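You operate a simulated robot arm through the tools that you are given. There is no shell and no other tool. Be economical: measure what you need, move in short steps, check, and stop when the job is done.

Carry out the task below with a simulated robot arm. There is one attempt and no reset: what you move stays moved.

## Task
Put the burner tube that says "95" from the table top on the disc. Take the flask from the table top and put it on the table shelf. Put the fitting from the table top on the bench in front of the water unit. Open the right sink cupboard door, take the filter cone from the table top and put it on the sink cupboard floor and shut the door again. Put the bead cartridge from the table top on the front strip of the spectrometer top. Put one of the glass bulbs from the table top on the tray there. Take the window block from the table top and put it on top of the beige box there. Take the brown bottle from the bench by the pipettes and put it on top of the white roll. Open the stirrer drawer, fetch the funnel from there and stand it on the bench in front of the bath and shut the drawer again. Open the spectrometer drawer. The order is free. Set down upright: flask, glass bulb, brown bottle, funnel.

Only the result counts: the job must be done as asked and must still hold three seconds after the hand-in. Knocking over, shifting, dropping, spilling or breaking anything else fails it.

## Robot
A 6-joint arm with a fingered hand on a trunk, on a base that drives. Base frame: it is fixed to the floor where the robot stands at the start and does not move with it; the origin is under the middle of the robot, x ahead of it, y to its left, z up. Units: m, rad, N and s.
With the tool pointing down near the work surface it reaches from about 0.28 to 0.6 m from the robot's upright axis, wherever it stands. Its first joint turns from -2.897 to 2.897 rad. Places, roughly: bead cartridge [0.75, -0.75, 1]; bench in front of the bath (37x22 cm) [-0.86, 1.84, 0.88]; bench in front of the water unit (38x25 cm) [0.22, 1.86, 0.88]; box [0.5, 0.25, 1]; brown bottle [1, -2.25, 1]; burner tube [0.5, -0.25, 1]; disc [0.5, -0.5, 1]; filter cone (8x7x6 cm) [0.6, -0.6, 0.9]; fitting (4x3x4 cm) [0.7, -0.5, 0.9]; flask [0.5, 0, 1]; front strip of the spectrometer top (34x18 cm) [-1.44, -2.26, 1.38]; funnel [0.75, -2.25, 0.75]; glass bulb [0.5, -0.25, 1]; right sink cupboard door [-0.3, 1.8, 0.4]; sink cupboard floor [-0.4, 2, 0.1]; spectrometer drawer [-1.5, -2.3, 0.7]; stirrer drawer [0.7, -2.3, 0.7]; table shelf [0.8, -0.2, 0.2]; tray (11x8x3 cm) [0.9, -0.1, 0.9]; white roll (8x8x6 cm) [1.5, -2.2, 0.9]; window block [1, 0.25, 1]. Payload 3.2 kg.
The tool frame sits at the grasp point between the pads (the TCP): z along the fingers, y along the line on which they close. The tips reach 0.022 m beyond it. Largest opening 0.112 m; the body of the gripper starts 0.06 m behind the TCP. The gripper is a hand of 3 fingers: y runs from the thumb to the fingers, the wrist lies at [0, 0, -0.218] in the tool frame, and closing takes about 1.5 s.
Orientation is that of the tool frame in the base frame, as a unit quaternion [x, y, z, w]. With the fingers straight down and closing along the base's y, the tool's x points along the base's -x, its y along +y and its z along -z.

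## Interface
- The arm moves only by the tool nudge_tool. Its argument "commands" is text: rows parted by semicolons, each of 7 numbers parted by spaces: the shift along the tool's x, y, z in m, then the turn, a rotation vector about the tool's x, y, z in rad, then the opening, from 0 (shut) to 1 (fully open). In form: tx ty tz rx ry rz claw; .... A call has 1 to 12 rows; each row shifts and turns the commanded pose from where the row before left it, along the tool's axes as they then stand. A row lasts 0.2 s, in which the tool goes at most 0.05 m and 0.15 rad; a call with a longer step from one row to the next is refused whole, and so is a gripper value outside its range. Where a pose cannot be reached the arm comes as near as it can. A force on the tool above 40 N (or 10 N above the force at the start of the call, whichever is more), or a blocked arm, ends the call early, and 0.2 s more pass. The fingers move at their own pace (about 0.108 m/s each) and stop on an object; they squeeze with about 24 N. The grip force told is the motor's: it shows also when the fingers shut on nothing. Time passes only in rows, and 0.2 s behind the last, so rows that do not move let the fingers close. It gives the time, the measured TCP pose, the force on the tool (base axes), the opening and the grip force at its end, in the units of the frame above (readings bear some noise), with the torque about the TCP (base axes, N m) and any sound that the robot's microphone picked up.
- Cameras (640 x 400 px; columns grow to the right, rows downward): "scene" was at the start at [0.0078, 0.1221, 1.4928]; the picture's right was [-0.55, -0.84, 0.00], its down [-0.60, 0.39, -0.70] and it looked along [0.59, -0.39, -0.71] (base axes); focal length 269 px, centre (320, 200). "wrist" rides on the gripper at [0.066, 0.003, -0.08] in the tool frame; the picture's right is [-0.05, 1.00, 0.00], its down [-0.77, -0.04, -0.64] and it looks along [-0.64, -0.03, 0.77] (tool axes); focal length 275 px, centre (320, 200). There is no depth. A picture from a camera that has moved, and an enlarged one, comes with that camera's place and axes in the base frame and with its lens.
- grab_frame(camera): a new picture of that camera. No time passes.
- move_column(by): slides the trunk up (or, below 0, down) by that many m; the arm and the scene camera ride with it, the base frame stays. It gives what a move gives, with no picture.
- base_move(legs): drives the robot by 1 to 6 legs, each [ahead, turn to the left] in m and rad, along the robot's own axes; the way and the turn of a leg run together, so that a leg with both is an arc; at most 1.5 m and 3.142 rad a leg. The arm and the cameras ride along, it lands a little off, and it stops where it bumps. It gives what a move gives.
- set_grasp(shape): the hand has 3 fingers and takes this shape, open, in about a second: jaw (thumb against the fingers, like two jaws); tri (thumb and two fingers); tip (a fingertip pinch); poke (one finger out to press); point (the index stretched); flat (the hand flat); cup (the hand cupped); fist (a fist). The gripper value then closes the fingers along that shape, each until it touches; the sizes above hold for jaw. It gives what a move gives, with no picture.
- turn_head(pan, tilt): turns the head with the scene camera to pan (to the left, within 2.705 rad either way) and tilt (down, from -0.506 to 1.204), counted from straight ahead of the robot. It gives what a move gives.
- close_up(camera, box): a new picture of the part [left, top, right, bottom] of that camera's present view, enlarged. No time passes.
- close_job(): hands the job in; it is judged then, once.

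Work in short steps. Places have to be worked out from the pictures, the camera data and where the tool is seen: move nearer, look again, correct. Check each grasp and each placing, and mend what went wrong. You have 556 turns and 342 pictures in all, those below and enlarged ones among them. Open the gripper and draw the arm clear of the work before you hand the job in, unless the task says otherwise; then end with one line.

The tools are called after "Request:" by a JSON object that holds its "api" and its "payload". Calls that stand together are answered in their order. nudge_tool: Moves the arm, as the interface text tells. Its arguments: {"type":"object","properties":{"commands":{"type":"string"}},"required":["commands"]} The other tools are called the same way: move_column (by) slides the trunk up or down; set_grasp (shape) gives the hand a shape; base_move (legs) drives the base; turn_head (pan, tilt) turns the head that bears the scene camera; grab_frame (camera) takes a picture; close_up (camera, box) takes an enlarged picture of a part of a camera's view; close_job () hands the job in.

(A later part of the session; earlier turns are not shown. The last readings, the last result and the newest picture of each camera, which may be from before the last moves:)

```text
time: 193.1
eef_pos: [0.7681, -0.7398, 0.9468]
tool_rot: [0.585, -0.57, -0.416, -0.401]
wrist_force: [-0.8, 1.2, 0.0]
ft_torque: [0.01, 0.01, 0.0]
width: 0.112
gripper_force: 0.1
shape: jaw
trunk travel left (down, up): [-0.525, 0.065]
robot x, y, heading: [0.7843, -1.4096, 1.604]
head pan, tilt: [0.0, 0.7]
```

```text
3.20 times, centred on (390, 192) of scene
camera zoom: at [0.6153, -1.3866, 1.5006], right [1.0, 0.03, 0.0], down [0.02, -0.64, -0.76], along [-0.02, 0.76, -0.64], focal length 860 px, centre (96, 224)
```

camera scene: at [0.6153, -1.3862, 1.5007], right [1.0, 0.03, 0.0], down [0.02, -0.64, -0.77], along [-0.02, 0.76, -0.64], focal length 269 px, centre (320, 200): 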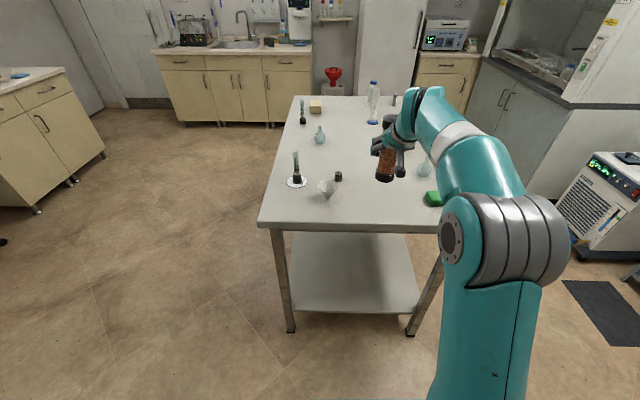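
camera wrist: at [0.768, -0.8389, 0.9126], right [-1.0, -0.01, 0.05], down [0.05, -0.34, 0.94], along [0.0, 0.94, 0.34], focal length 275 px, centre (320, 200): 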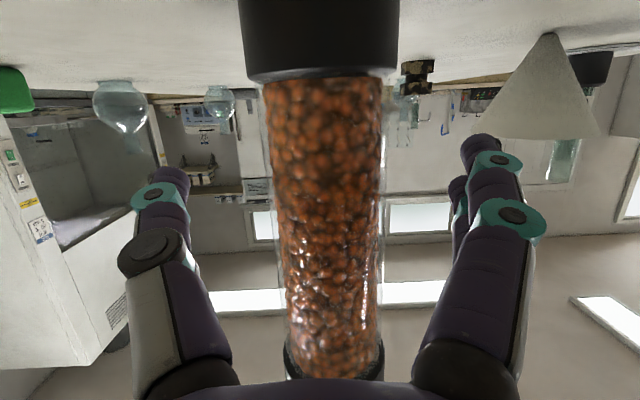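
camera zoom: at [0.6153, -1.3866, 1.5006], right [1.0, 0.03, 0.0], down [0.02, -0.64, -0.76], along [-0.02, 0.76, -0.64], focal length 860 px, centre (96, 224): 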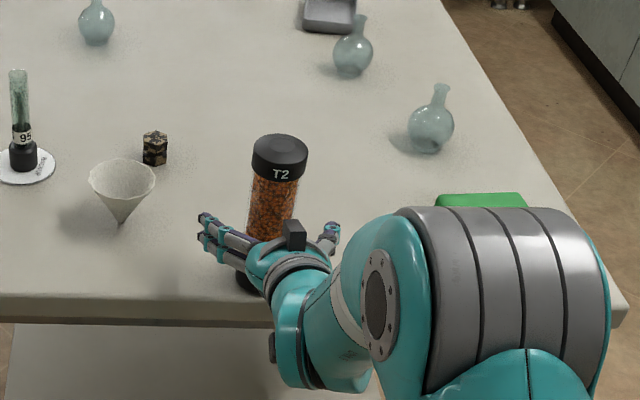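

Good fit around the body. Close and lift.

Request:
{"api": "nudge_tool", "payload": {"commands": "0 0 0.004 0 0 0 0.7;0 0 0 0 0 0 0.5;0 0 0 0 0 0 0.35;0 0 0 0 0 0 0.2;0 0 0 0 0 0 0;0 0 0 0 0 0 0;0 0 0 0 0 0 0;-0.02 0 -0.007 0 0 0 0;-0.03 0 -0.011 0 0 0 0;-0.03 0 -0.011 0 0 0 0;0 0 0 0 0 0 0"}}

Request:
{"api": "grab_frame", "payload": {"camera": "wrist"}}

Request:
{"api": "grab_frame", "payload": {"camera": "scene"}}

```text
time: 195.5
eef_pos: [0.7653, -0.7335, 1.033]
tool_rot: [0.584, -0.569, -0.416, -0.401]
wrist_force: [0.0, 0.4, 0.9]
ft_torque: [0.0, 0.02, 0.01]
width: 0.0171
gripper_force: 24.3
shape: jaw
trunk travel left (down, up): [-0.525, 0.065]
robot x, y, heading: [0.7775, -1.4077, 1.598]
head pan, tilt: [0.0, 0.7]
```

```text
238 pictures are left
camera wrist: at [0.7661, -0.8309, 0.9978], right [-1.0, -0.02, 0.05], down [0.05, -0.34, 0.94], along [0.0, 0.94, 0.34], focal length 275 px, centre (320, 200)
```

wrist: 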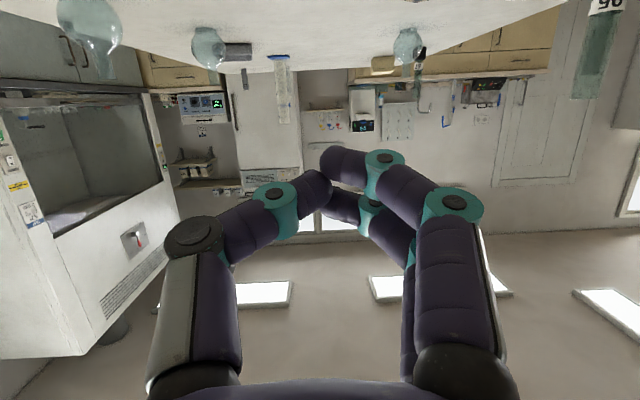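

```text
237 pictures are left
camera scene: at [0.6153, -1.3867, 1.5006], right [1.0, 0.03, 0.0], down [0.02, -0.64, -0.77], along [-0.02, 0.76, -0.64], focal length 269 px, centre (320, 200)
```

scene: 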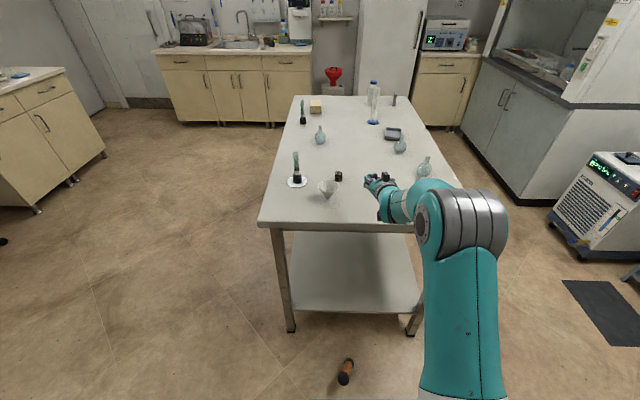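

The cartridge slipped out and fell to the floor. I look where it lies and whether it is whole.

Request:
{"api": "turn_head", "payload": {"pan": -0.1, "tilt": 1.15}}

Request:
{"api": "grab_frame", "payload": {"camera": "scene"}}

```text
time: 196.4
eef_pos: [0.7651, -0.7326, 1.0326]
tool_rot: [0.586, -0.568, -0.417, -0.4]
wrist_force: [0.4, -0.3, 0.3]
ft_torque: [0.01, 0.0, 0.01]
width: 0.0172
gripper_force: 24.2
shape: jaw
trunk travel left (down, up): [-0.525, 0.065]
robot x, y, heading: [0.7805, -1.406, 1.602]
head pan, tilt: [-0.099, 1.15]
```

```text
236 pictures are left
camera scene: at [0.622, -1.412, 1.4676], right [1.0, -0.07, 0.0], down [-0.06, -0.91, -0.41], along [0.03, 0.41, -0.91], focal length 269 px, centre (320, 200)
```

scene: 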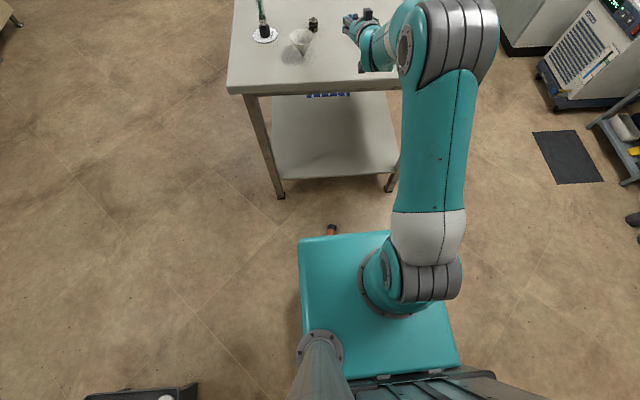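

It lies at about (0.73,-0.93) just in front of the base. I open the hand, pull the arm back and reverse the base 0.26 m to get it in reach.

Request:
{"api": "nudge_tool", "payload": {"commands": "-0.02 0 -0.03 0 0 0 1;-0.02 0 -0.045 0 0 0 1;0 0 -0.045 0 0 0 1;0 0 -0.045 0 0 0 1;0 0 0 0 0 0 1"}}

Request:
{"api": "base_move", "payload": {"legs": [[-0.26, 0]]}}

Request:
{"api": "grab_frame", "payload": {"camera": "scene"}}

```text
time: 197.6
eef_pos: [0.7746, -0.8755, 1.1278]
tool_rot: [0.585, -0.57, -0.416, -0.401]
wrist_force: [0.0, -0.3, 0.3]
ft_torque: [0.01, 0.0, 0.0]
width: 0.1121
gripper_force: 0.2
shape: jaw
trunk travel left (down, up): [-0.525, 0.065]
robot x, y, heading: [0.7769, -1.4071, 1.599]
head pan, tilt: [-0.099, 1.15]
```

```text
time: 199.4
eef_pos: [0.7788, -1.1274, 1.1274]
tool_rot: [0.586, -0.567, -0.417, -0.4]
wrist_force: [-0.2, 0.3, -0.5]
ft_torque: [0.01, 0.01, -0.02]
width: 0.1119
gripper_force: 0.1
shape: jaw
trunk travel left (down, up): [-0.525, 0.065]
robot x, y, heading: [0.7929, -1.6593, 1.61]
head pan, tilt: [-0.099, 1.15]
```

```text
235 pictures are left
camera scene: at [0.6306, -1.6664, 1.4675], right [1.0, -0.06, 0.0], down [-0.06, -0.91, -0.41], along [0.03, 0.41, -0.91], focal length 269 px, centre (320, 200)
```

scene: 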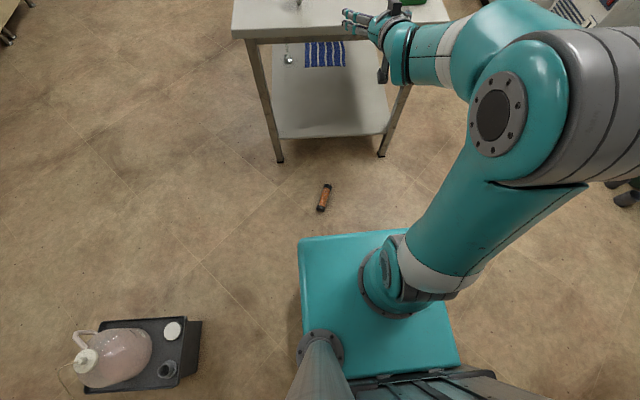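

The cartridge is whole and lies at about (0.70,-1.00), axis some 18° off the y direction. I make the tool vertical, yaw it to close across the axis, and lower the trunk.

Request:
{"api": "nudge_tool", "payload": {"commands": "0.047 0 0.017 0 0 0 1;0.047 0 0.017 0 0 0 1;0 0 0 0 0.136 0 1;0 0 0 0 0.136 0 1;0 0 0 0 0.136 0 1;0 0 0 0 0.136 0 1;0 0 0 0 0.136 0 1;0 0 0 0 0.136 0 1;0 0 0 0 0.136 0 1;0 0 0 0 0.136 0 1;0 0 0 0 0.134 0 1;0 0 0 0 0 0 1"}}

Request:
{"api": "move_column", "payload": {"by": -0.4}}

Request:
{"api": "nudge_tool", "payload": {"commands": "0 0 0 0 0 0.12 1;0 0 0 0 0 0.12 1;0 0 0 0 0 0.12 1;0 0.04 0 0 0 0 1;0 0.04 0 0 0 0 1;0 0 0 0 0 0 1"}}

Request:
{"api": "grab_frame", "payload": {"camera": "wrist"}}

Request:
{"api": "grab_frame", "payload": {"camera": "scene"}}

```text
time: 202.0
eef_pos: [0.784, -1.1274, 1.0274]
tool_rot: [0.713, -0.701, -0.017, -0.026]
wrist_force: [-0.7, 0.4, -0.5]
ft_torque: [-0.01, 0.0, -0.01]
width: 0.1119
gripper_force: 0.1
shape: jaw
out of reach, approached as far as the arm can: row 5
trunk travel left (down, up): [-0.525, 0.065]
robot x, y, heading: [0.7874, -1.6605, 1.608]
head pan, tilt: [-0.099, 1.15]
```

```text
time: 205.8
eef_pos: [0.785, -1.1259, 0.6271]
tool_rot: [0.714, -0.699, -0.018, -0.025]
wrist_force: [0.6, 0.4, 0.6]
ft_torque: [0.0, 0.0, 0.03]
width: 0.1119
gripper_force: 0.1
shape: jaw
trunk travel left (down, up): [-0.125, 0.465]
robot x, y, heading: [0.7919, -1.6593, 1.611]
head pan, tilt: [-0.099, 1.15]
```

```text
time: 207.2
eef_pos: [0.7081, -1.0993, 0.6281]
tool_rot: [-0.576, 0.817, 0.022, 0.022]
wrist_force: [-0.1, 0.0, 0.3]
ft_torque: [-0.01, 0.0, -0.01]
width: 0.1118
gripper_force: 0.1
shape: jaw
trunk travel left (down, up): [-0.125, 0.465]
robot x, y, heading: [0.7893, -1.6588, 1.606]
head pan, tilt: [-0.099, 1.15]
```

```text
234 pictures are left
camera wrist: at [0.6837, -1.1655, 0.7056], right [-0.93, 0.38, 0.01], down [0.29, 0.67, 0.68], along [0.25, 0.63, -0.73], focal length 275 px, centre (320, 200)
```

wrist: 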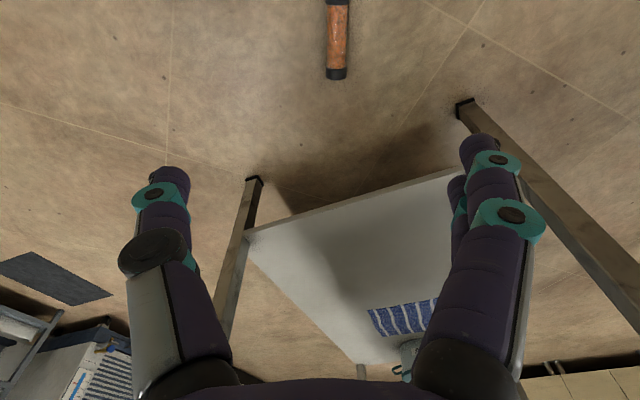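

```text
233 pictures are left
camera scene: at [0.6306, -1.6657, 1.0675], right [1.0, -0.06, 0.0], down [-0.06, -0.91, -0.41], along [0.03, 0.41, -0.91], focal length 269 px, centre (320, 200)
```

scene: 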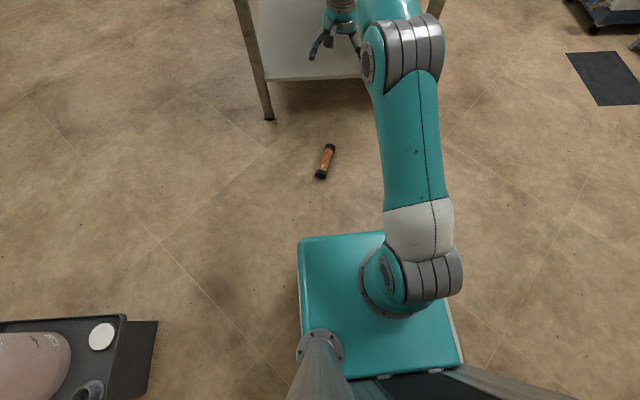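

Both views agree on (0.699,-1.007), and the hand's yaw fits. I lower the trunk fully and descend with the arm toward it.

Request:
{"api": "move_column", "payload": {"by": -0.12}}

Request:
{"api": "nudge_tool", "payload": {"commands": "-0.03 0 0.04 0 0 0 1;-0.03 0 0.04 0 0 0 1;-0.03 0 0.04 0 0 0 1;0 0 0.05 0 0 0 1;0 0 0.05 0 0 0 1;0 0 0.05 0 0 0 1;0 0 0 0 0 0 1"}}

Request:
{"api": "grab_frame", "payload": {"camera": "wrist"}}

Request:
{"api": "grab_frame", "payload": {"camera": "scene"}}

```text
time: 208.7
eef_pos: [0.709, -1.0994, 0.509]
tool_rot: [-0.577, 0.816, 0.022, 0.022]
wrist_force: [-0.3, 0.4, -0.7]
ft_torque: [0.02, -0.02, -0.02]
width: 0.112
gripper_force: 0.0
shape: jaw
trunk travel left (down, up): [-0.005, 0.585]
robot x, y, heading: [0.7901, -1.66, 1.61]
head pan, tilt: [-0.099, 1.15]
```

```text
time: 210.3
eef_pos: [0.7378, -1.0312, 0.2415]
tool_rot: [-0.576, 0.817, 0.023, 0.022]
wrist_force: [0.1, 0.7, -0.3]
ft_torque: [-0.02, -0.01, 0.0]
width: 0.1122
gripper_force: 0.0
shape: jaw
out of reach, approached as far as the arm can: row 2, 3, 6
trunk travel left (down, up): [-0.005, 0.585]
robot x, y, heading: [0.7908, -1.6595, 1.601]
head pan, tilt: [-0.099, 1.15]
```

```text
232 pictures are left
camera wrist: at [0.7129, -1.0984, 0.3183], right [-0.93, 0.38, 0.01], down [0.29, 0.67, 0.68], along [0.25, 0.63, -0.73], focal length 275 px, centre (320, 200)
```

wrist: 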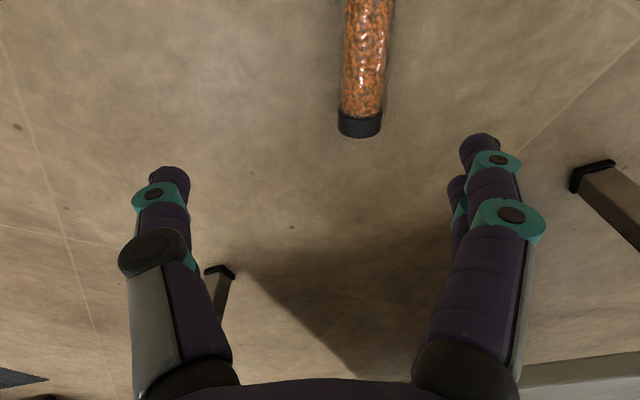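

```text
231 pictures are left
camera scene: at [0.6306, -1.6656, 0.9475], right [1.0, -0.06, 0.0], down [-0.06, -0.91, -0.41], along [0.03, 0.41, -0.91], focal length 269 px, centre (320, 200)
```

scene: 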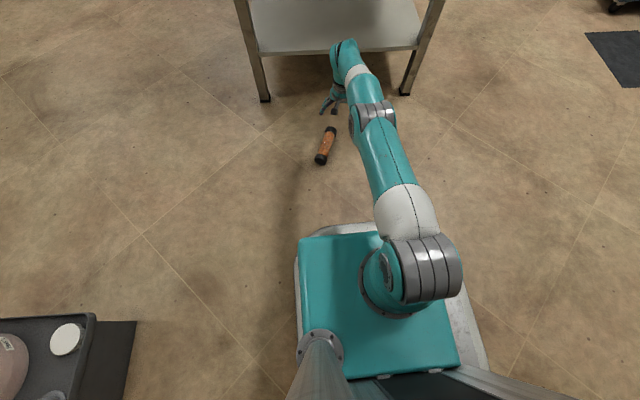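

Descent works so far. I correct laterally by 4.5 cm and go further down, watching reach.

Request:
{"api": "nudge_tool", "payload": {"commands": "-0.004 0.023 0.04 0 0 0 1;-0.004 0.022 0.04 0 0 0 1;0 0 0.04 0 0 0 1;0 0 0 0 0 0 1"}}

Request:
{"api": "grab_frame", "payload": {"camera": "wrist"}}

```text
time: 211.3
eef_pos: [0.7081, -1.0551, 0.143]
tool_rot: [-0.576, 0.817, 0.023, 0.021]
wrist_force: [0.5, 0.6, 0.6]
ft_torque: [-0.02, -0.01, 0.01]
width: 0.1121
gripper_force: 0.0
shape: jaw
out of reach, approached as far as the arm can: row 1, 2, 3
trunk travel left (down, up): [-0.005, 0.585]
robot x, y, heading: [0.791, -1.6576, 1.607]
head pan, tilt: [-0.099, 1.15]
```

```text
230 pictures are left
camera wrist: at [0.6839, -1.1219, 0.2214], right [-0.93, 0.38, 0.01], down [0.29, 0.67, 0.68], along [0.25, 0.63, -0.73], focal length 275 px, centre (320, 200)
```

wrist: 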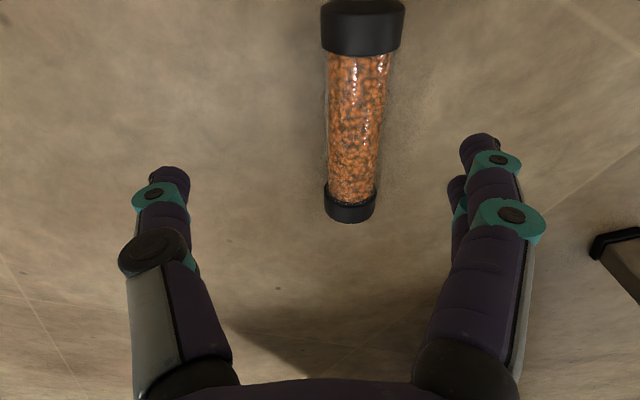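

The arm is at its outer limit; the base should be closer. I drive 0.11 m ahead (hand is still well above the cartridge).

Request:
{"api": "base_move", "payload": {"legs": [[0.11, 0]]}}

Request:
{"api": "nudge_tool", "payload": {"commands": "0.03 0 0 0 0 0 1;0.03 0 0 0 0 0 1;0 0 0.03 0 0 0 1;0 0 0 0 0 0 1"}}

Request:
{"api": "grab_frame", "payload": {"camera": "wrist"}}

```text
time: 212.5
eef_pos: [0.7059, -0.9464, 0.1453]
tool_rot: [-0.576, 0.817, 0.022, 0.022]
wrist_force: [0.0, -0.4, -1.0]
ft_torque: [-0.02, -0.05, -0.01]
width: 0.112
gripper_force: 0.0
shape: jaw
trunk travel left (down, up): [-0.005, 0.585]
robot x, y, heading: [0.7899, -1.5499, 1.603]
head pan, tilt: [-0.099, 1.15]
```

```text
time: 213.5
eef_pos: [0.6824, -0.9978, 0.1095]
tool_rot: [-0.576, 0.817, 0.023, 0.022]
wrist_force: [-0.1, 0.4, -0.4]
ft_torque: [-0.02, -0.01, 0.01]
width: 0.112
gripper_force: 0.0
shape: jaw
trunk travel left (down, up): [-0.005, 0.585]
robot x, y, heading: [0.7841, -1.5486, 1.608]
head pan, tilt: [-0.099, 1.15]
```

```text
229 pictures are left
camera wrist: at [0.6578, -1.0643, 0.1877], right [-0.93, 0.38, 0.01], down [0.29, 0.67, 0.68], along [0.25, 0.63, -0.73], focal length 275 px, centre (320, 200)
```

wrist: 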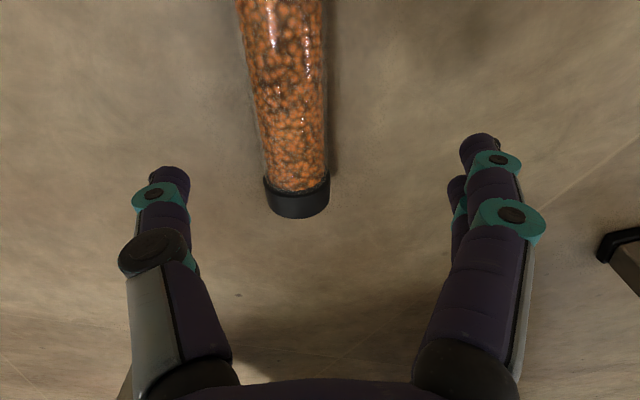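

The cartridge centre is about (0.702,-1.003). I shift 2 cm sideways and go down to just above the floor.

Request:
{"api": "nudge_tool", "payload": {"commands": "0 -0.02 0.02 0 0 0 1;0 0 0.03 0 0 0 1;0 0 0.022 0 0 0 1;0 0 0 0 0 0 1"}}

Request:
{"api": "grab_frame", "payload": {"camera": "wrist"}}

Request:
{"api": "close_up", "payload": {"camera": "scene", "box": [270, 60, 430, 180]}}

```text
time: 214.5
eef_pos: [0.7046, -1.0025, 0.0388]
tool_rot: [-0.577, 0.816, 0.021, 0.023]
wrist_force: [-0.2, -0.4, 0.3]
ft_torque: [-0.01, 0.04, -0.03]
width: 0.1118
gripper_force: 0.1
shape: jaw
trunk travel left (down, up): [-0.005, 0.585]
robot x, y, heading: [0.7863, -1.5487, 1.608]
head pan, tilt: [-0.099, 1.15]
```

```text
228 pictures are left
camera wrist: at [0.6794, -1.0688, 0.117], right [-0.93, 0.38, 0.01], down [0.29, 0.67, 0.68], along [0.25, 0.63, -0.73], focal length 275 px, centre (320, 200)
```

wrist: 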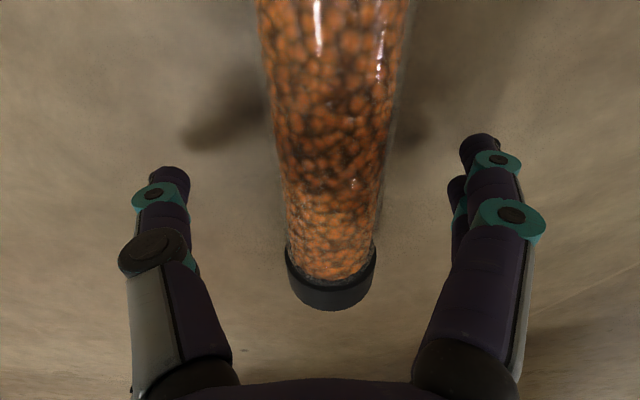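

```text
3.33 times, centred on (350, 120) of scene
camera zoom: at [0.6266, -1.5556, 0.9475], right [1.0, -0.06, 0.0], down [-0.06, -0.91, -0.41], along [0.03, 0.41, -0.91], focal length 896 px, centre (220, 467)
```

zoom: 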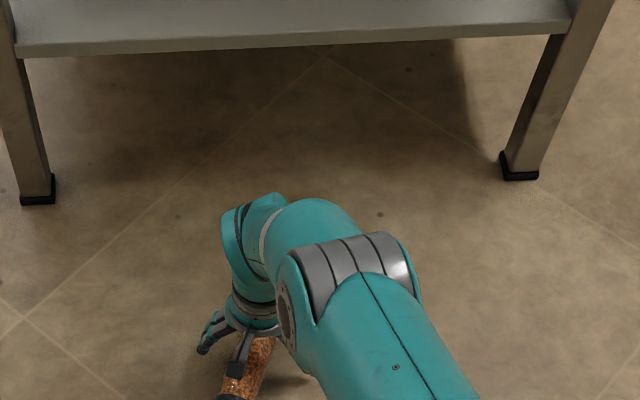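

Nearly centred; I shift 4 mm, lower 8 mm and close.

Request:
{"api": "nudge_tool", "payload": {"commands": "0 0.004 0.008 0 0 0 1;0 0 0 0 0 0 0.7;0 0 0 0 0 0 0.5;0 0 0 0 0 0 0.3;0 0 0 0 0 0 0.1;0 0 0 0 0 0 0;0 0 0 0 0 0 0;0 0 0 0 0 0 0"}}

Request:
{"api": "grab_frame", "payload": {"camera": "wrist"}}

```text
time: 216.3
eef_pos: [0.701, -1.0, 0.0314]
tool_rot: [-0.577, 0.816, 0.022, 0.022]
wrist_force: [-0.4, -0.6, 0.3]
ft_torque: [-0.02, 0.01, -0.02]
width: 0.0404
gripper_force: 24.0
shape: jaw
trunk travel left (down, up): [-0.005, 0.585]
robot x, y, heading: [0.7859, -1.5496, 1.614]
head pan, tilt: [-0.099, 1.15]
```

```text
226 pictures are left
camera wrist: at [0.6753, -1.067, 0.1084], right [-0.93, 0.38, 0.01], down [0.29, 0.67, 0.68], along [0.25, 0.63, -0.73], focal length 275 px, centre (320, 200)
```

wrist: 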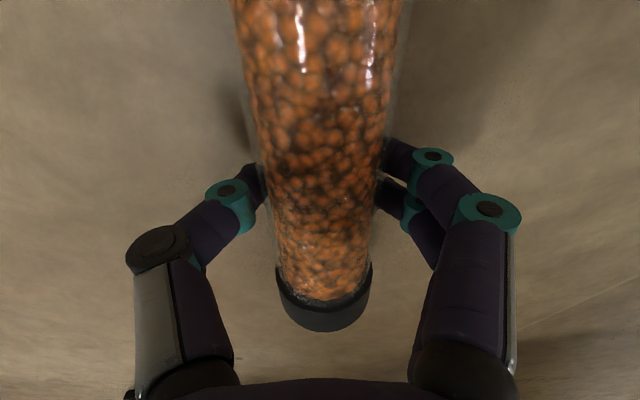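

Gripped at 40 mm. I lift slowly and check.

Request:
{"api": "nudge_tool", "payload": {"commands": "0 0 -0.01 0 0 0 0;0 0 -0.02 0 0 0 0;0 0 -0.03 0 0 0 0;0 0 0 0 0 0 0"}}

Request:
{"api": "grab_frame", "payload": {"camera": "wrist"}}

```text
time: 217.3
eef_pos: [0.6987, -1.004, 0.0927]
tool_rot: [-0.577, 0.816, 0.022, 0.022]
wrist_force: [0.3, -0.6, -2.8]
ft_torque: [-0.01, -0.05, -0.01]
width: 0.0399
gripper_force: 24.4
shape: jaw
trunk travel left (down, up): [-0.005, 0.585]
robot x, y, heading: [0.7879, -1.5464, 1.608]
head pan, tilt: [-0.099, 1.15]
```

```text
225 pictures are left
camera wrist: at [0.6752, -1.0693, 0.1691], right [-0.93, 0.38, 0.01], down [0.29, 0.67, 0.68], along [0.25, 0.63, -0.73], focal length 275 px, centre (320, 200)
```

wrist: 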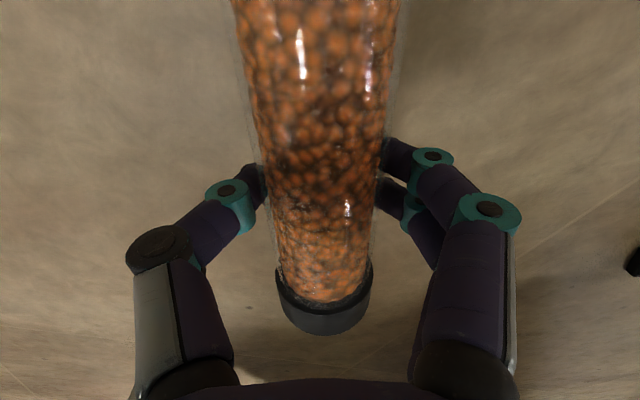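

Held. I back off 0.15 m from the table and raise the trunk.

Request:
{"api": "base_move", "payload": {"legs": [[-0.13, 0]]}}

Request:
{"api": "move_column", "payload": {"by": 0.4}}

Request:
{"api": "move_column", "payload": {"by": 0.185}}

Request:
{"api": "nudge_tool", "payload": {"commands": "0.02 -0.02 -0.05 0 0 0 0;0.02 -0.02 -0.05 0 0 0 0;0.02 -0.02 -0.05 0 0 0 0;0 0 -0.05 0 0 0 0;0 0 -0.05 0 0 0 0;0 0 -0.05 0 0 0 0;0 0 0 0 0 0 0"}}

Request:
{"api": "grab_frame", "payload": {"camera": "wrist"}}

```text
time: 218.6
eef_pos: [0.7036, -1.1337, 0.0915]
tool_rot: [-0.576, 0.817, 0.021, 0.022]
wrist_force: [0.5, 0.2, -2.9]
ft_torque: [0.05, -0.07, -0.02]
width: 0.04
gripper_force: 23.9
shape: jaw
trunk travel left (down, up): [-0.005, 0.585]
robot x, y, heading: [0.7946, -1.6785, 1.607]
head pan, tilt: [-0.099, 1.15]
```

```text
time: 222.4
eef_pos: [0.7026, -1.133, 0.4912]
tool_rot: [-0.576, 0.817, 0.021, 0.022]
wrist_force: [0.4, 0.2, -3.1]
ft_torque: [0.06, 0.0, 0.02]
width: 0.0398
gripper_force: 23.9
shape: jaw
trunk travel left (down, up): [-0.405, 0.185]
robot x, y, heading: [0.7902, -1.6812, 1.607]
head pan, tilt: [-0.099, 1.15]
```

```text
time: 224.5
eef_pos: [0.7037, -1.1334, 0.6788]
tool_rot: [-0.577, 0.817, 0.021, 0.021]
wrist_force: [0.3, -1.2, -3.3]
ft_torque: [0.05, -0.02, 0.02]
width: 0.04
gripper_force: 24.2
shape: jaw
trunk travel left (down, up): [-0.59, 0.0]
robot x, y, heading: [0.7866, -1.6801, 1.607]
head pan, tilt: [-0.099, 1.15]
```

```text
refused: row 1 steps farther than a row can; nothing moved
```

```text
224 pictures are left
camera wrist: at [0.6793, -1.1997, 0.7539], right [-0.93, 0.38, 0.01], down [0.29, 0.67, 0.68], along [0.25, 0.63, -0.73], focal length 275 px, centre (320, 200)
```

wrist: 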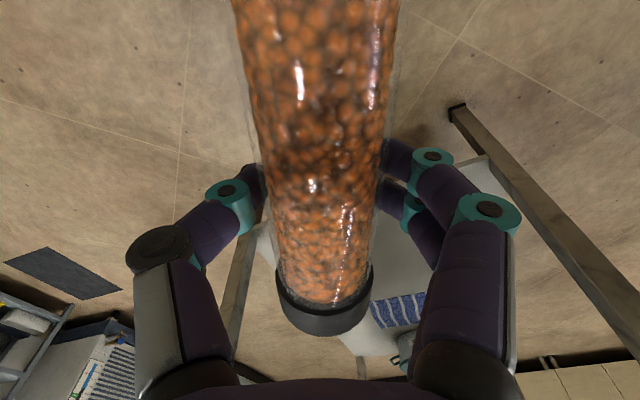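

I raise the hand in smaller rows, bringing it back over the robot's centre line.

Request:
{"api": "nudge_tool", "payload": {"commands": "0.01 -0.01 -0.045 0 0 0 0;0.01 -0.01 -0.045 0 0 0 0;0.01 -0.01 -0.045 0 0 0 0;0.01 -0.01 -0.045 0 0 0 0;0.01 -0.01 -0.045 0 0 0 0;0 -0.01 -0.045 0 0 0 0;0 -0.01 -0.045 0 0 0 0;0 -0.01 -0.045 0 0 0 0;0 0 0 0 0 0 0"}}

Request:
{"api": "nudge_tool", "payload": {"commands": "0 0 0 0 0 -0.12 0;0 0 0 0 0 -0.12 0;0 0 0 0 0 -0.12 0;0 0 0 0 -0.13 0 0;0 0 0 0 -0.13 0 0;0 0 0 0 -0.13 0 0;0 0 0 0 -0.13 0 0;0 0 0 0 -0.13 0 0;0 0 0 0 -0.13 0 0;0 0 0 0 0 0 0"}}

Request:
{"api": "grab_frame", "payload": {"camera": "wrist"}}

```text
time: 226.5
eef_pos: [0.76, -1.2261, 1.0311]
tool_rot: [-0.577, 0.816, 0.022, 0.022]
wrist_force: [0.8, 0.8, -2.8]
ft_torque: [0.02, 0.03, 0.03]
width: 0.0396
gripper_force: 24.1
shape: jaw
trunk travel left (down, up): [-0.59, 0.0]
robot x, y, heading: [0.791, -1.683, 1.607]
head pan, tilt: [-0.099, 1.15]
```

```text
time: 228.7
eef_pos: [0.7649, -1.2278, 1.0325]
tool_rot: [0.678, -0.67, -0.202, -0.225]
wrist_force: [0.0, 0.5, -2.7]
ft_torque: [0.02, 0.02, -0.02]
width: 0.0394
gripper_force: 24.2
shape: jaw
out of reach, approached as far as the arm can: row 8, 9
trunk travel left (down, up): [-0.59, 0.0]
robot x, y, heading: [0.7919, -1.6844, 1.61]
head pan, tilt: [-0.099, 1.15]
```

```text
223 pictures are left
camera wrist: at [0.7623, -1.3284, 1.0609], right [-1.0, 0.03, -0.01], down [0.0, 0.26, 0.96], along [0.03, 0.96, -0.26], focal length 275 px, centre (320, 200)
```

wrist: 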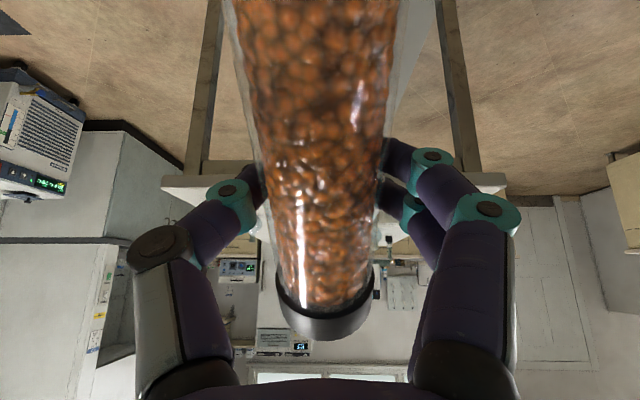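

The arm can't pitch further at this height; I lift the hand by 17 cm for safe travel first, then drive around, going backward along y = -1.2 so the arm never points at the tower.

Request:
{"api": "nudge_tool", "payload": {"commands": "-0.0245 0 -0.035 0 0 0 0;-0.0245 0 -0.035 0 0 0 0;-0.0245 0 -0.035 0 0 0 0;-0.0245 0 -0.035 0 0 0 0;0 0 0 0 -0.13 0 0;0 0 0 0 -0.13 0 0;0 0 0 0 0 0 0"}}

Request:
{"api": "base_move", "payload": {"legs": [[0, 0.76], [0.69, 0], [0, -2.37]]}}

Request:
{"api": "turn_head", "payload": {"pan": 0.5, "tilt": 0.6}}

Request:
{"api": "grab_frame", "payload": {"camera": "scene"}}

```text
time: 230.3
eef_pos: [0.7559, -1.2269, 1.2052]
tool_rot: [0.646, -0.634, -0.29, -0.31]
wrist_force: [-0.4, -0.3, -3.8]
ft_torque: [0.01, -0.01, 0.01]
width: 0.0393
gripper_force: 23.6
shape: jaw
trunk travel left (down, up): [-0.59, 0.0]
robot x, y, heading: [0.7892, -1.68, 1.605]
head pan, tilt: [-0.099, 1.15]
```

```text
time: 241.7
eef_pos: [0.7799, -1.214, 1.2043]
tool_rot: [0.052, 0.904, -0.042, 0.421]
wrist_force: [-0.9, 0.1, -3.0]
ft_torque: [-0.01, -0.01, 0.0]
width: 0.0391
gripper_force: 24.3
shape: jaw
trunk travel left (down, up): [-0.59, 0.0]
robot x, y, heading: [0.3289, -1.182, -0.1]
head pan, tilt: [-0.099, 1.15]
```

```text
time: 242.7
eef_pos: [0.7787, -1.2137, 1.2055]
tool_rot: [0.052, 0.904, -0.042, 0.421]
wrist_force: [0.2, 0.4, -2.9]
ft_torque: [0.0, -0.03, 0.04]
width: 0.0388
gripper_force: 23.8
shape: jaw
trunk travel left (down, up): [-0.59, 0.0]
robot x, y, heading: [0.3264, -1.1924, -0.098]
head pan, tilt: [0.499, 0.6]
```

```text
222 pictures are left
camera scene: at [0.3642, -0.9819, 1.5742], right [0.39, -0.92, 0.0], down [-0.52, -0.22, -0.82], along [0.76, 0.32, -0.57], focal length 269 px, centre (320, 200)
```

scene: 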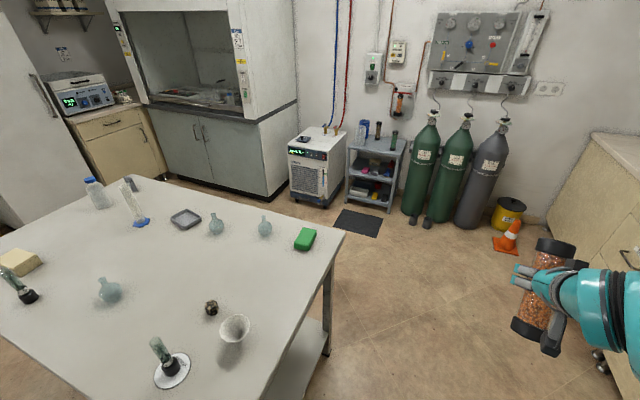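

All fine on the table. Heading is -0.1, so I straighten and reverse to x ≈ -1.34, then turn to face the spectrometer.

Request:
{"api": "base_move", "payload": {"legs": [[0, 0.1], [-1.4, 0], [-0.25, 0], [0, -1.571]]}}

Request:
{"api": "turn_head", "payload": {"pan": 0.0, "tilt": 0.3}}

Request:
{"api": "grab_frame", "payload": {"camera": "scene"}}

Request:
{"api": "grab_frame", "payload": {"camera": "wrist"}}

```text
time: 255.4
eef_pos: [-1.2953, -1.6583, 1.2055]
tool_rot: [0.64, 0.641, -0.312, 0.287]
wrist_force: [-0.2, 0.7, -2.7]
ft_torque: [-0.01, 0.02, 0.0]
width: 0.0387
gripper_force: 24.0
shape: jaw
trunk travel left (down, up): [-0.59, 0.0]
robot x, y, heading: [-1.3199, -1.2036, -1.55]
head pan, tilt: [0.499, 0.6]
```

```text
time: 256.3
eef_pos: [-1.2956, -1.6573, 1.2049]
tool_rot: [0.639, 0.642, -0.312, 0.287]
wrist_force: [-0.3, 0.1, -3.5]
ft_torque: [0.0, -0.01, -0.02]
width: 0.0387
gripper_force: 23.7
shape: jaw
trunk travel left (down, up): [-0.59, 0.0]
robot x, y, heading: [-1.3214, -1.2068, -1.551]
head pan, tilt: [0.0, 0.3]
```

```text
221 pictures are left
camera scene: at [-1.155, -1.2342, 1.6017], right [-1.0, -0.02, 0.0], down [-0.01, 0.3, -0.96], along [0.02, -0.95, -0.3], focal length 269 px, centre (320, 200)
```

scene: 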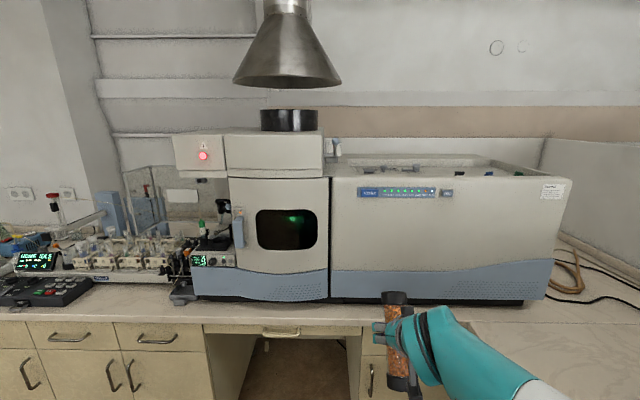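

```text
220 pictures are left
camera wrist: at [-1.2897, -1.5537, 1.2067], right [1.0, -0.04, 0.0], down [0.0, -0.01, 1.0], along [-0.04, -1.0, -0.01], focal length 275 px, centre (320, 200)
```

wrist: 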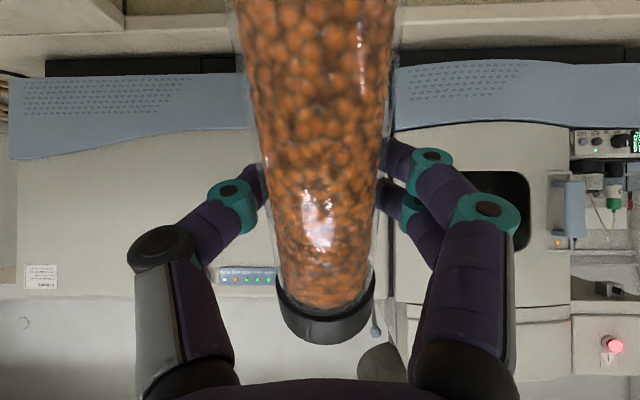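

I see the spectrometer well; I zoom on its top to check the front strip.

Request:
{"api": "close_up", "payload": {"camera": "scene", "box": [320, 140, 580, 220]}}

```text
2.46 times, centred on (450, 180) of scene
camera zoom: at [-1.155, -1.2342, 1.6017], right [-1.0, -0.02, 0.0], down [-0.01, 0.3, -0.96], along [0.02, -0.95, -0.3], focal length 662 px, centre (0, 249)
```

zoom: 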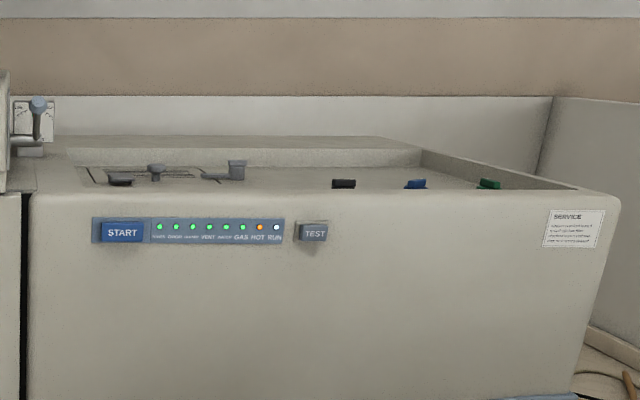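

The top has knobs further back; I need a closer look. First I raise the arm to z ≈ 1.5 and pitch the hand horizontal so the cartridge is upright.

Request:
{"api": "nudge_tool", "payload": {"commands": "-0.033 0 -0.0275 0 0 0 0;-0.033 0 -0.0275 0 0 0 0;-0.033 0 -0.0275 0 0 0 0;-0.033 0 -0.0275 0 0 0 0;-0.033 0 -0.0275 0 0 0 0;0 0 0 0 -0.117 0 0;0 0 0 0 -0.117 0 0;0 0 0 0 -0.117 0 0;0 0 0 0 -0.117 0 0;0 0 0 0 -0.117 0 0;0 0 0 0 -0.117 0 0;0 0 0 0 0 0 0"}}

Request:
{"api": "grab_frame", "payload": {"camera": "scene"}}

Request:
{"api": "grab_frame", "payload": {"camera": "wrist"}}

```text
time: 258.9
eef_pos: [-1.2895, -1.6576, 1.4198]
tool_rot: [0.502, 0.508, -0.508, 0.482]
wrist_force: [0.7, 0.5, -3.5]
ft_torque: [0.03, 0.01, 0.04]
width: 0.0387
gripper_force: 23.3
shape: jaw
trunk travel left (down, up): [-0.59, 0.0]
robot x, y, heading: [-1.3201, -1.2037, -1.547]
head pan, tilt: [0.0, 0.3]
```

```text
218 pictures are left
camera scene: at [-1.1551, -1.2342, 1.6017], right [-1.0, -0.02, 0.0], down [-0.01, 0.3, -0.96], along [0.02, -0.95, -0.3], focal length 269 px, centre (320, 200)
```

scene: 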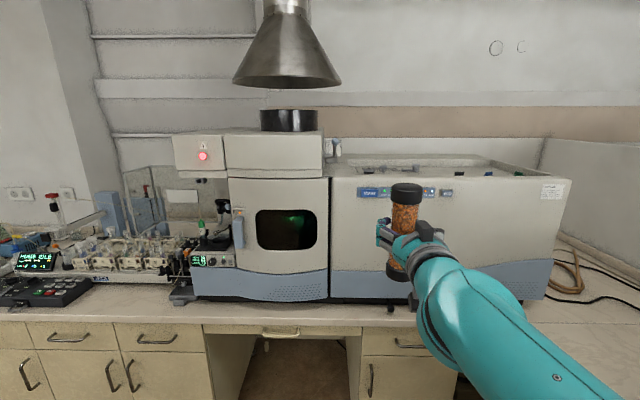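

```text
217 pictures are left
camera wrist: at [-1.2854, -1.5761, 1.3566], right [1.0, -0.02, 0.01], down [0.0, 0.62, 0.78], along [-0.02, -0.78, 0.62], focal length 275 px, centre (320, 200)
```

wrist: 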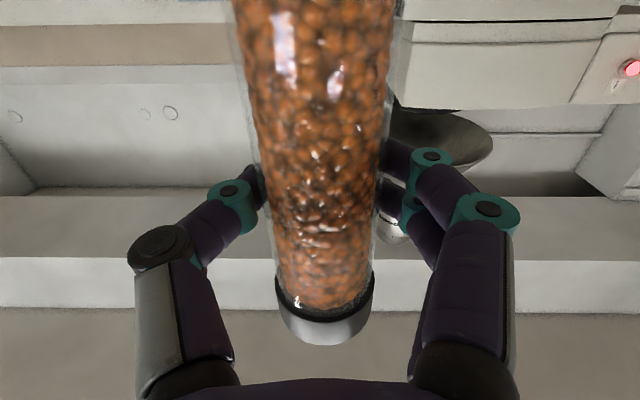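

The cartridge is upright now. I raise it another 12 cm and drive 0.4 m closer to look on the top from the scene camera.

Request:
{"api": "nudge_tool", "payload": {"commands": "-0.04 0 0 0 0 0 0;-0.04 0 0 0 0 0 0;-0.04 0 0 0 0 0 0;0 0 0 0 0 0 0"}}

Request:
{"api": "base_move", "payload": {"legs": [[0.25, 0]]}}

Request:
{"api": "turn_head", "payload": {"pan": 0.0, "tilt": 0.5}}

Request:
{"api": "grab_frame", "payload": {"camera": "scene"}}

```text
time: 259.9
eef_pos: [-1.2857, -1.657, 1.5425]
tool_rot: [-0.494, -0.503, 0.512, -0.49]
wrist_force: [-0.3, -0.1, -3.8]
ft_torque: [0.01, -0.01, 0.01]
width: 0.0387
gripper_force: 23.9
shape: jaw
trunk travel left (down, up): [-0.59, 0.0]
robot x, y, heading: [-1.3222, -1.203, -1.547]
head pan, tilt: [0.0, 0.3]
```

```text
time: 261.7
eef_pos: [-1.281, -1.9016, 1.5427]
tool_rot: [-0.494, -0.504, 0.512, -0.49]
wrist_force: [-0.6, -0.6, -4.4]
ft_torque: [-0.01, -0.03, -0.01]
width: 0.0388
gripper_force: 23.8
shape: jaw
trunk travel left (down, up): [-0.59, 0.0]
robot x, y, heading: [-1.3139, -1.4522, -1.551]
head pan, tilt: [0.0, 0.3]
```

```text
time: 262.4
eef_pos: [-1.2817, -1.8999, 1.5418]
tool_rot: [-0.494, -0.503, 0.514, -0.489]
wrist_force: [-0.2, 0.7, -3.5]
ft_torque: [0.02, -0.02, -0.02]
width: 0.0388
gripper_force: 24.2
shape: jaw
trunk travel left (down, up): [-0.59, 0.0]
robot x, y, heading: [-1.3123, -1.4484, -1.551]
head pan, tilt: [0.0, 0.499]
```

```text
216 pictures are left
camera scene: at [-1.1502, -1.4759, 1.5834], right [-1.0, -0.02, 0.0], down [-0.01, 0.48, -0.88], along [0.02, -0.88, -0.48], focal length 269 px, centre (320, 200)
```

scene: 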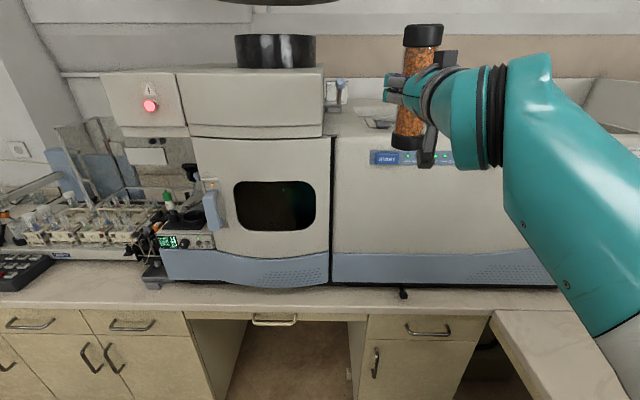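

Request:
{"api": "close_up", "payload": {"camera": "scene", "box": [310, 60, 530, 180]}}

```text
2.91 times, centred on (420, 120) of scene
camera zoom: at [-1.1502, -1.4759, 1.5834], right [-1.0, -0.02, 0.0], down [-0.01, 0.48, -0.88], along [0.02, -0.88, -0.48], focal length 782 px, centre (29, 433)
```

zoom: 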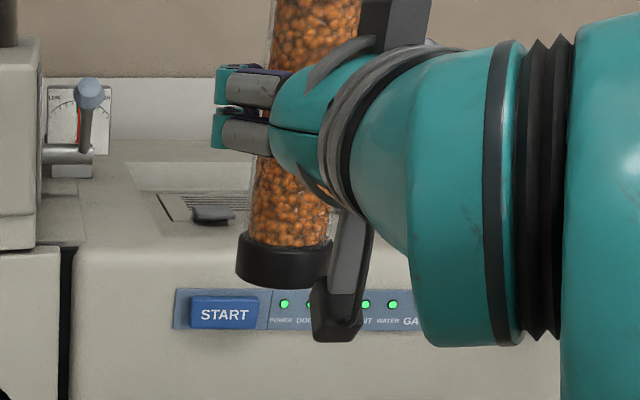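

The front strip is clear from y ≈ -2.19 to -2.29, with a small lever at x ≈ -1.32. I drive 0.25 m closer and plan to set down at (-1.42,-2.245).

Request:
{"api": "base_move", "payload": {"legs": [[0.24, 0]]}}

Request:
{"api": "nudge_tool", "payload": {"commands": "0 -0.045 0 0 0 0 0;0 -0.045 0.01 0 0 0 0;0 -0.04 0.03 0 0 0 0;0 0 0.03 0 0 0 0;0 0 0 0 0 0 0"}}

Request:
{"api": "turn_head", "payload": {"pan": -0.3, "tilt": 0.6}}

Request:
{"api": "grab_frame", "payload": {"camera": "scene"}}

```text
time: 264.2
eef_pos: [-1.2794, -2.1451, 1.5431]
tool_rot: [-0.495, -0.503, 0.514, -0.488]
wrist_force: [-0.2, 0.2, -3.2]
ft_torque: [0.01, 0.01, 0.0]
width: 0.0388
gripper_force: 24.5
shape: jaw
trunk travel left (down, up): [-0.59, 0.0]
robot x, y, heading: [-1.3137, -1.6912, -1.555]
head pan, tilt: [0.0, 0.499]
```

```text
time: 265.4
eef_pos: [-1.4105, -2.2092, 1.5469]
tool_rot: [-0.495, -0.502, 0.514, -0.489]
wrist_force: [0.3, 0.1, -3.1]
ft_torque: [0.01, 0.01, 0.03]
width: 0.0385
gripper_force: 24.2
shape: jaw
trunk travel left (down, up): [-0.59, 0.0]
robot x, y, heading: [-1.3128, -1.6928, -1.548]
head pan, tilt: [0.0, 0.499]
```

```text
time: 266.2
eef_pos: [-1.4083, -2.2089, 1.5465]
tool_rot: [-0.495, -0.502, 0.514, -0.488]
wrist_force: [0.2, 0.0, -3.1]
ft_torque: [0.03, -0.01, 0.03]
width: 0.0386
gripper_force: 23.8
shape: jaw
trunk travel left (down, up): [-0.59, 0.0]
robot x, y, heading: [-1.3118, -1.6912, -1.556]
head pan, tilt: [-0.3, 0.6]
```

```text
214 pictures are left
camera scene: at [-1.1722, -1.7144, 1.5743], right [-0.96, 0.28, 0.0], down [0.16, 0.54, -0.83], along [-0.23, -0.79, -0.56], focal length 269 px, centre (320, 200)
```

scene: 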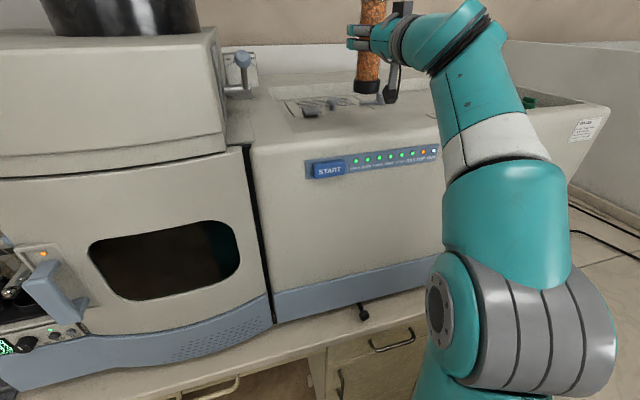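

Request:
{"api": "close_up", "payload": {"camera": "scene", "box": [240, 40, 460, 180]}}

```text
2.86 times, centred on (350, 110) of scene
camera zoom: at [-1.1722, -1.7144, 1.5743], right [-0.96, 0.28, 0.0], down [0.16, 0.54, -0.83], along [-0.23, -0.79, -0.56], focal length 768 px, centre (234, 457)
```

zoom: 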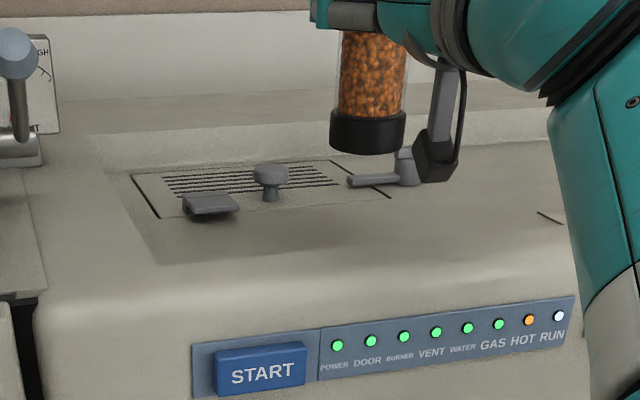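

The target spot (-1.42,-2.245) is flat, with obstacles only behind y = -2.33. I move there and descend to just above.

Request:
{"api": "nudge_tool", "payload": {"commands": "0 -0.01 0.018 0 0 0 0;0 0 0.018 0 0 0 0;0.02 0 0 0 0 0 0;0.02 0 0 0 0 0 0;0.015 0 0 0 0 0 0;0 0 0 0 0 0 0"}}

Request:
{"api": "close_up", "payload": {"camera": "scene", "box": [240, 40, 460, 180]}}

```text
time: 267.5
eef_pos: [-1.4223, -2.2454, 1.4984]
tool_rot: [-0.49, -0.499, 0.519, -0.491]
wrist_force: [-1.0, -4.2, 7.5]
ft_torque: [0.6, 0.05, 0.04]
width: 0.0387
gripper_force: 24.2
shape: jaw
trunk travel left (down, up): [-0.59, 0.0]
robot x, y, heading: [-1.3125, -1.6937, -1.553]
head pan, tilt: [-0.3, 0.6]
stopped in row 6: the force on the tool passed its limit at 44 N (the readings are from after the stop); the commanded pose is now the measured one
```

```text
2.86 times, centred on (350, 110) of scene
camera zoom: at [-1.1722, -1.7149, 1.5743], right [-0.96, 0.28, 0.0], down [0.16, 0.54, -0.82], along [-0.23, -0.79, -0.57], focal length 768 px, centre (234, 457)
```

zoom: 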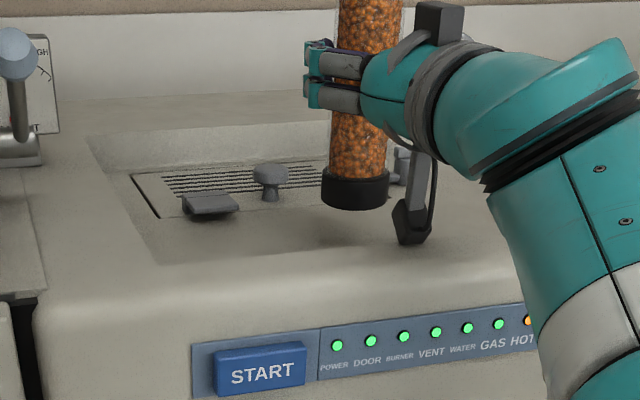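

The wrist camera housing under the hand touches the front edge before the cartridge is down. I lift, back off, and roll the hand by 180° so the camera is on top.

Request:
{"api": "nudge_tool", "payload": {"commands": "-0.02 0 0 0 0 0 0;-0.03 0 0 0 0 0 0;0 0 0 0 0 0 0"}}

Request:
{"api": "base_move", "payload": {"legs": [[-0.2, 0]]}}

Request:
{"api": "nudge_tool", "payload": {"commands": "0 0 0 0 0 0.143 0;0 0 0 0 0 0.143 0;0 0 0 0 0 0.143 0;0 0 0 0 0 0.143 0;0 0 0 0 0 0.143 0;0 0 0 0 0 0.143 0;0 0 0 0 0 0.143 0;0 0 0 0 0 0.143 0;0 0 0 0 0 0.143 0;0 0 0 0 0 0.143 0;0 0 0 0 0 0.141 0;0 0 0 0 0 0 0"}}

Request:
{"api": "grab_frame", "payload": {"camera": "scene"}}

```text
time: 268.3
eef_pos: [-1.4179, -2.2434, 1.5481]
tool_rot: [-0.492, -0.499, 0.519, -0.49]
wrist_force: [-0.8, 0.6, -3.3]
ft_torque: [0.04, 0.02, 0.01]
width: 0.0387
gripper_force: 24.3
shape: jaw
trunk travel left (down, up): [-0.59, 0.0]
robot x, y, heading: [-1.3126, -1.6932, -1.55]
head pan, tilt: [-0.3, 0.6]
```

```text
time: 269.9
eef_pos: [-1.4225, -2.0452, 1.5481]
tool_rot: [-0.492, -0.498, 0.52, -0.489]
wrist_force: [0.0, 0.4, -3.7]
ft_torque: [0.0, -0.02, -0.01]
width: 0.0383
gripper_force: 23.8
shape: jaw
trunk travel left (down, up): [-0.59, 0.0]
robot x, y, heading: [-1.3172, -1.4989, -1.549]
head pan, tilt: [-0.3, 0.6]
```

```text
time: 272.5
eef_pos: [-1.423, -2.0471, 1.5492]
tool_rot: [0.7, 0.005, -0.02, 0.714]
wrist_force: [0.3, 0.7, -2.0]
ft_torque: [0.01, 0.03, 0.0]
width: 0.0385
gripper_force: 24.4
shape: jaw
trunk travel left (down, up): [-0.59, 0.0]
robot x, y, heading: [-1.3157, -1.4985, -1.558]
head pan, tilt: [-0.3, 0.6]
```

```text
211 pictures are left
camera scene: at [-1.1756, -1.518, 1.5742], right [-0.96, 0.28, 0.0], down [0.16, 0.54, -0.82], along [-0.23, -0.79, -0.57], focal length 269 px, centre (320, 200)
```

scene: 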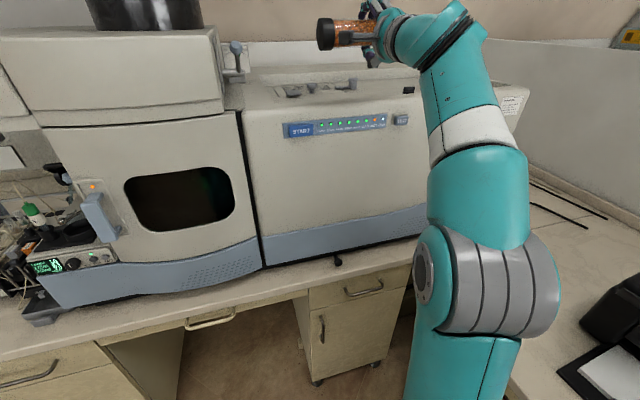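

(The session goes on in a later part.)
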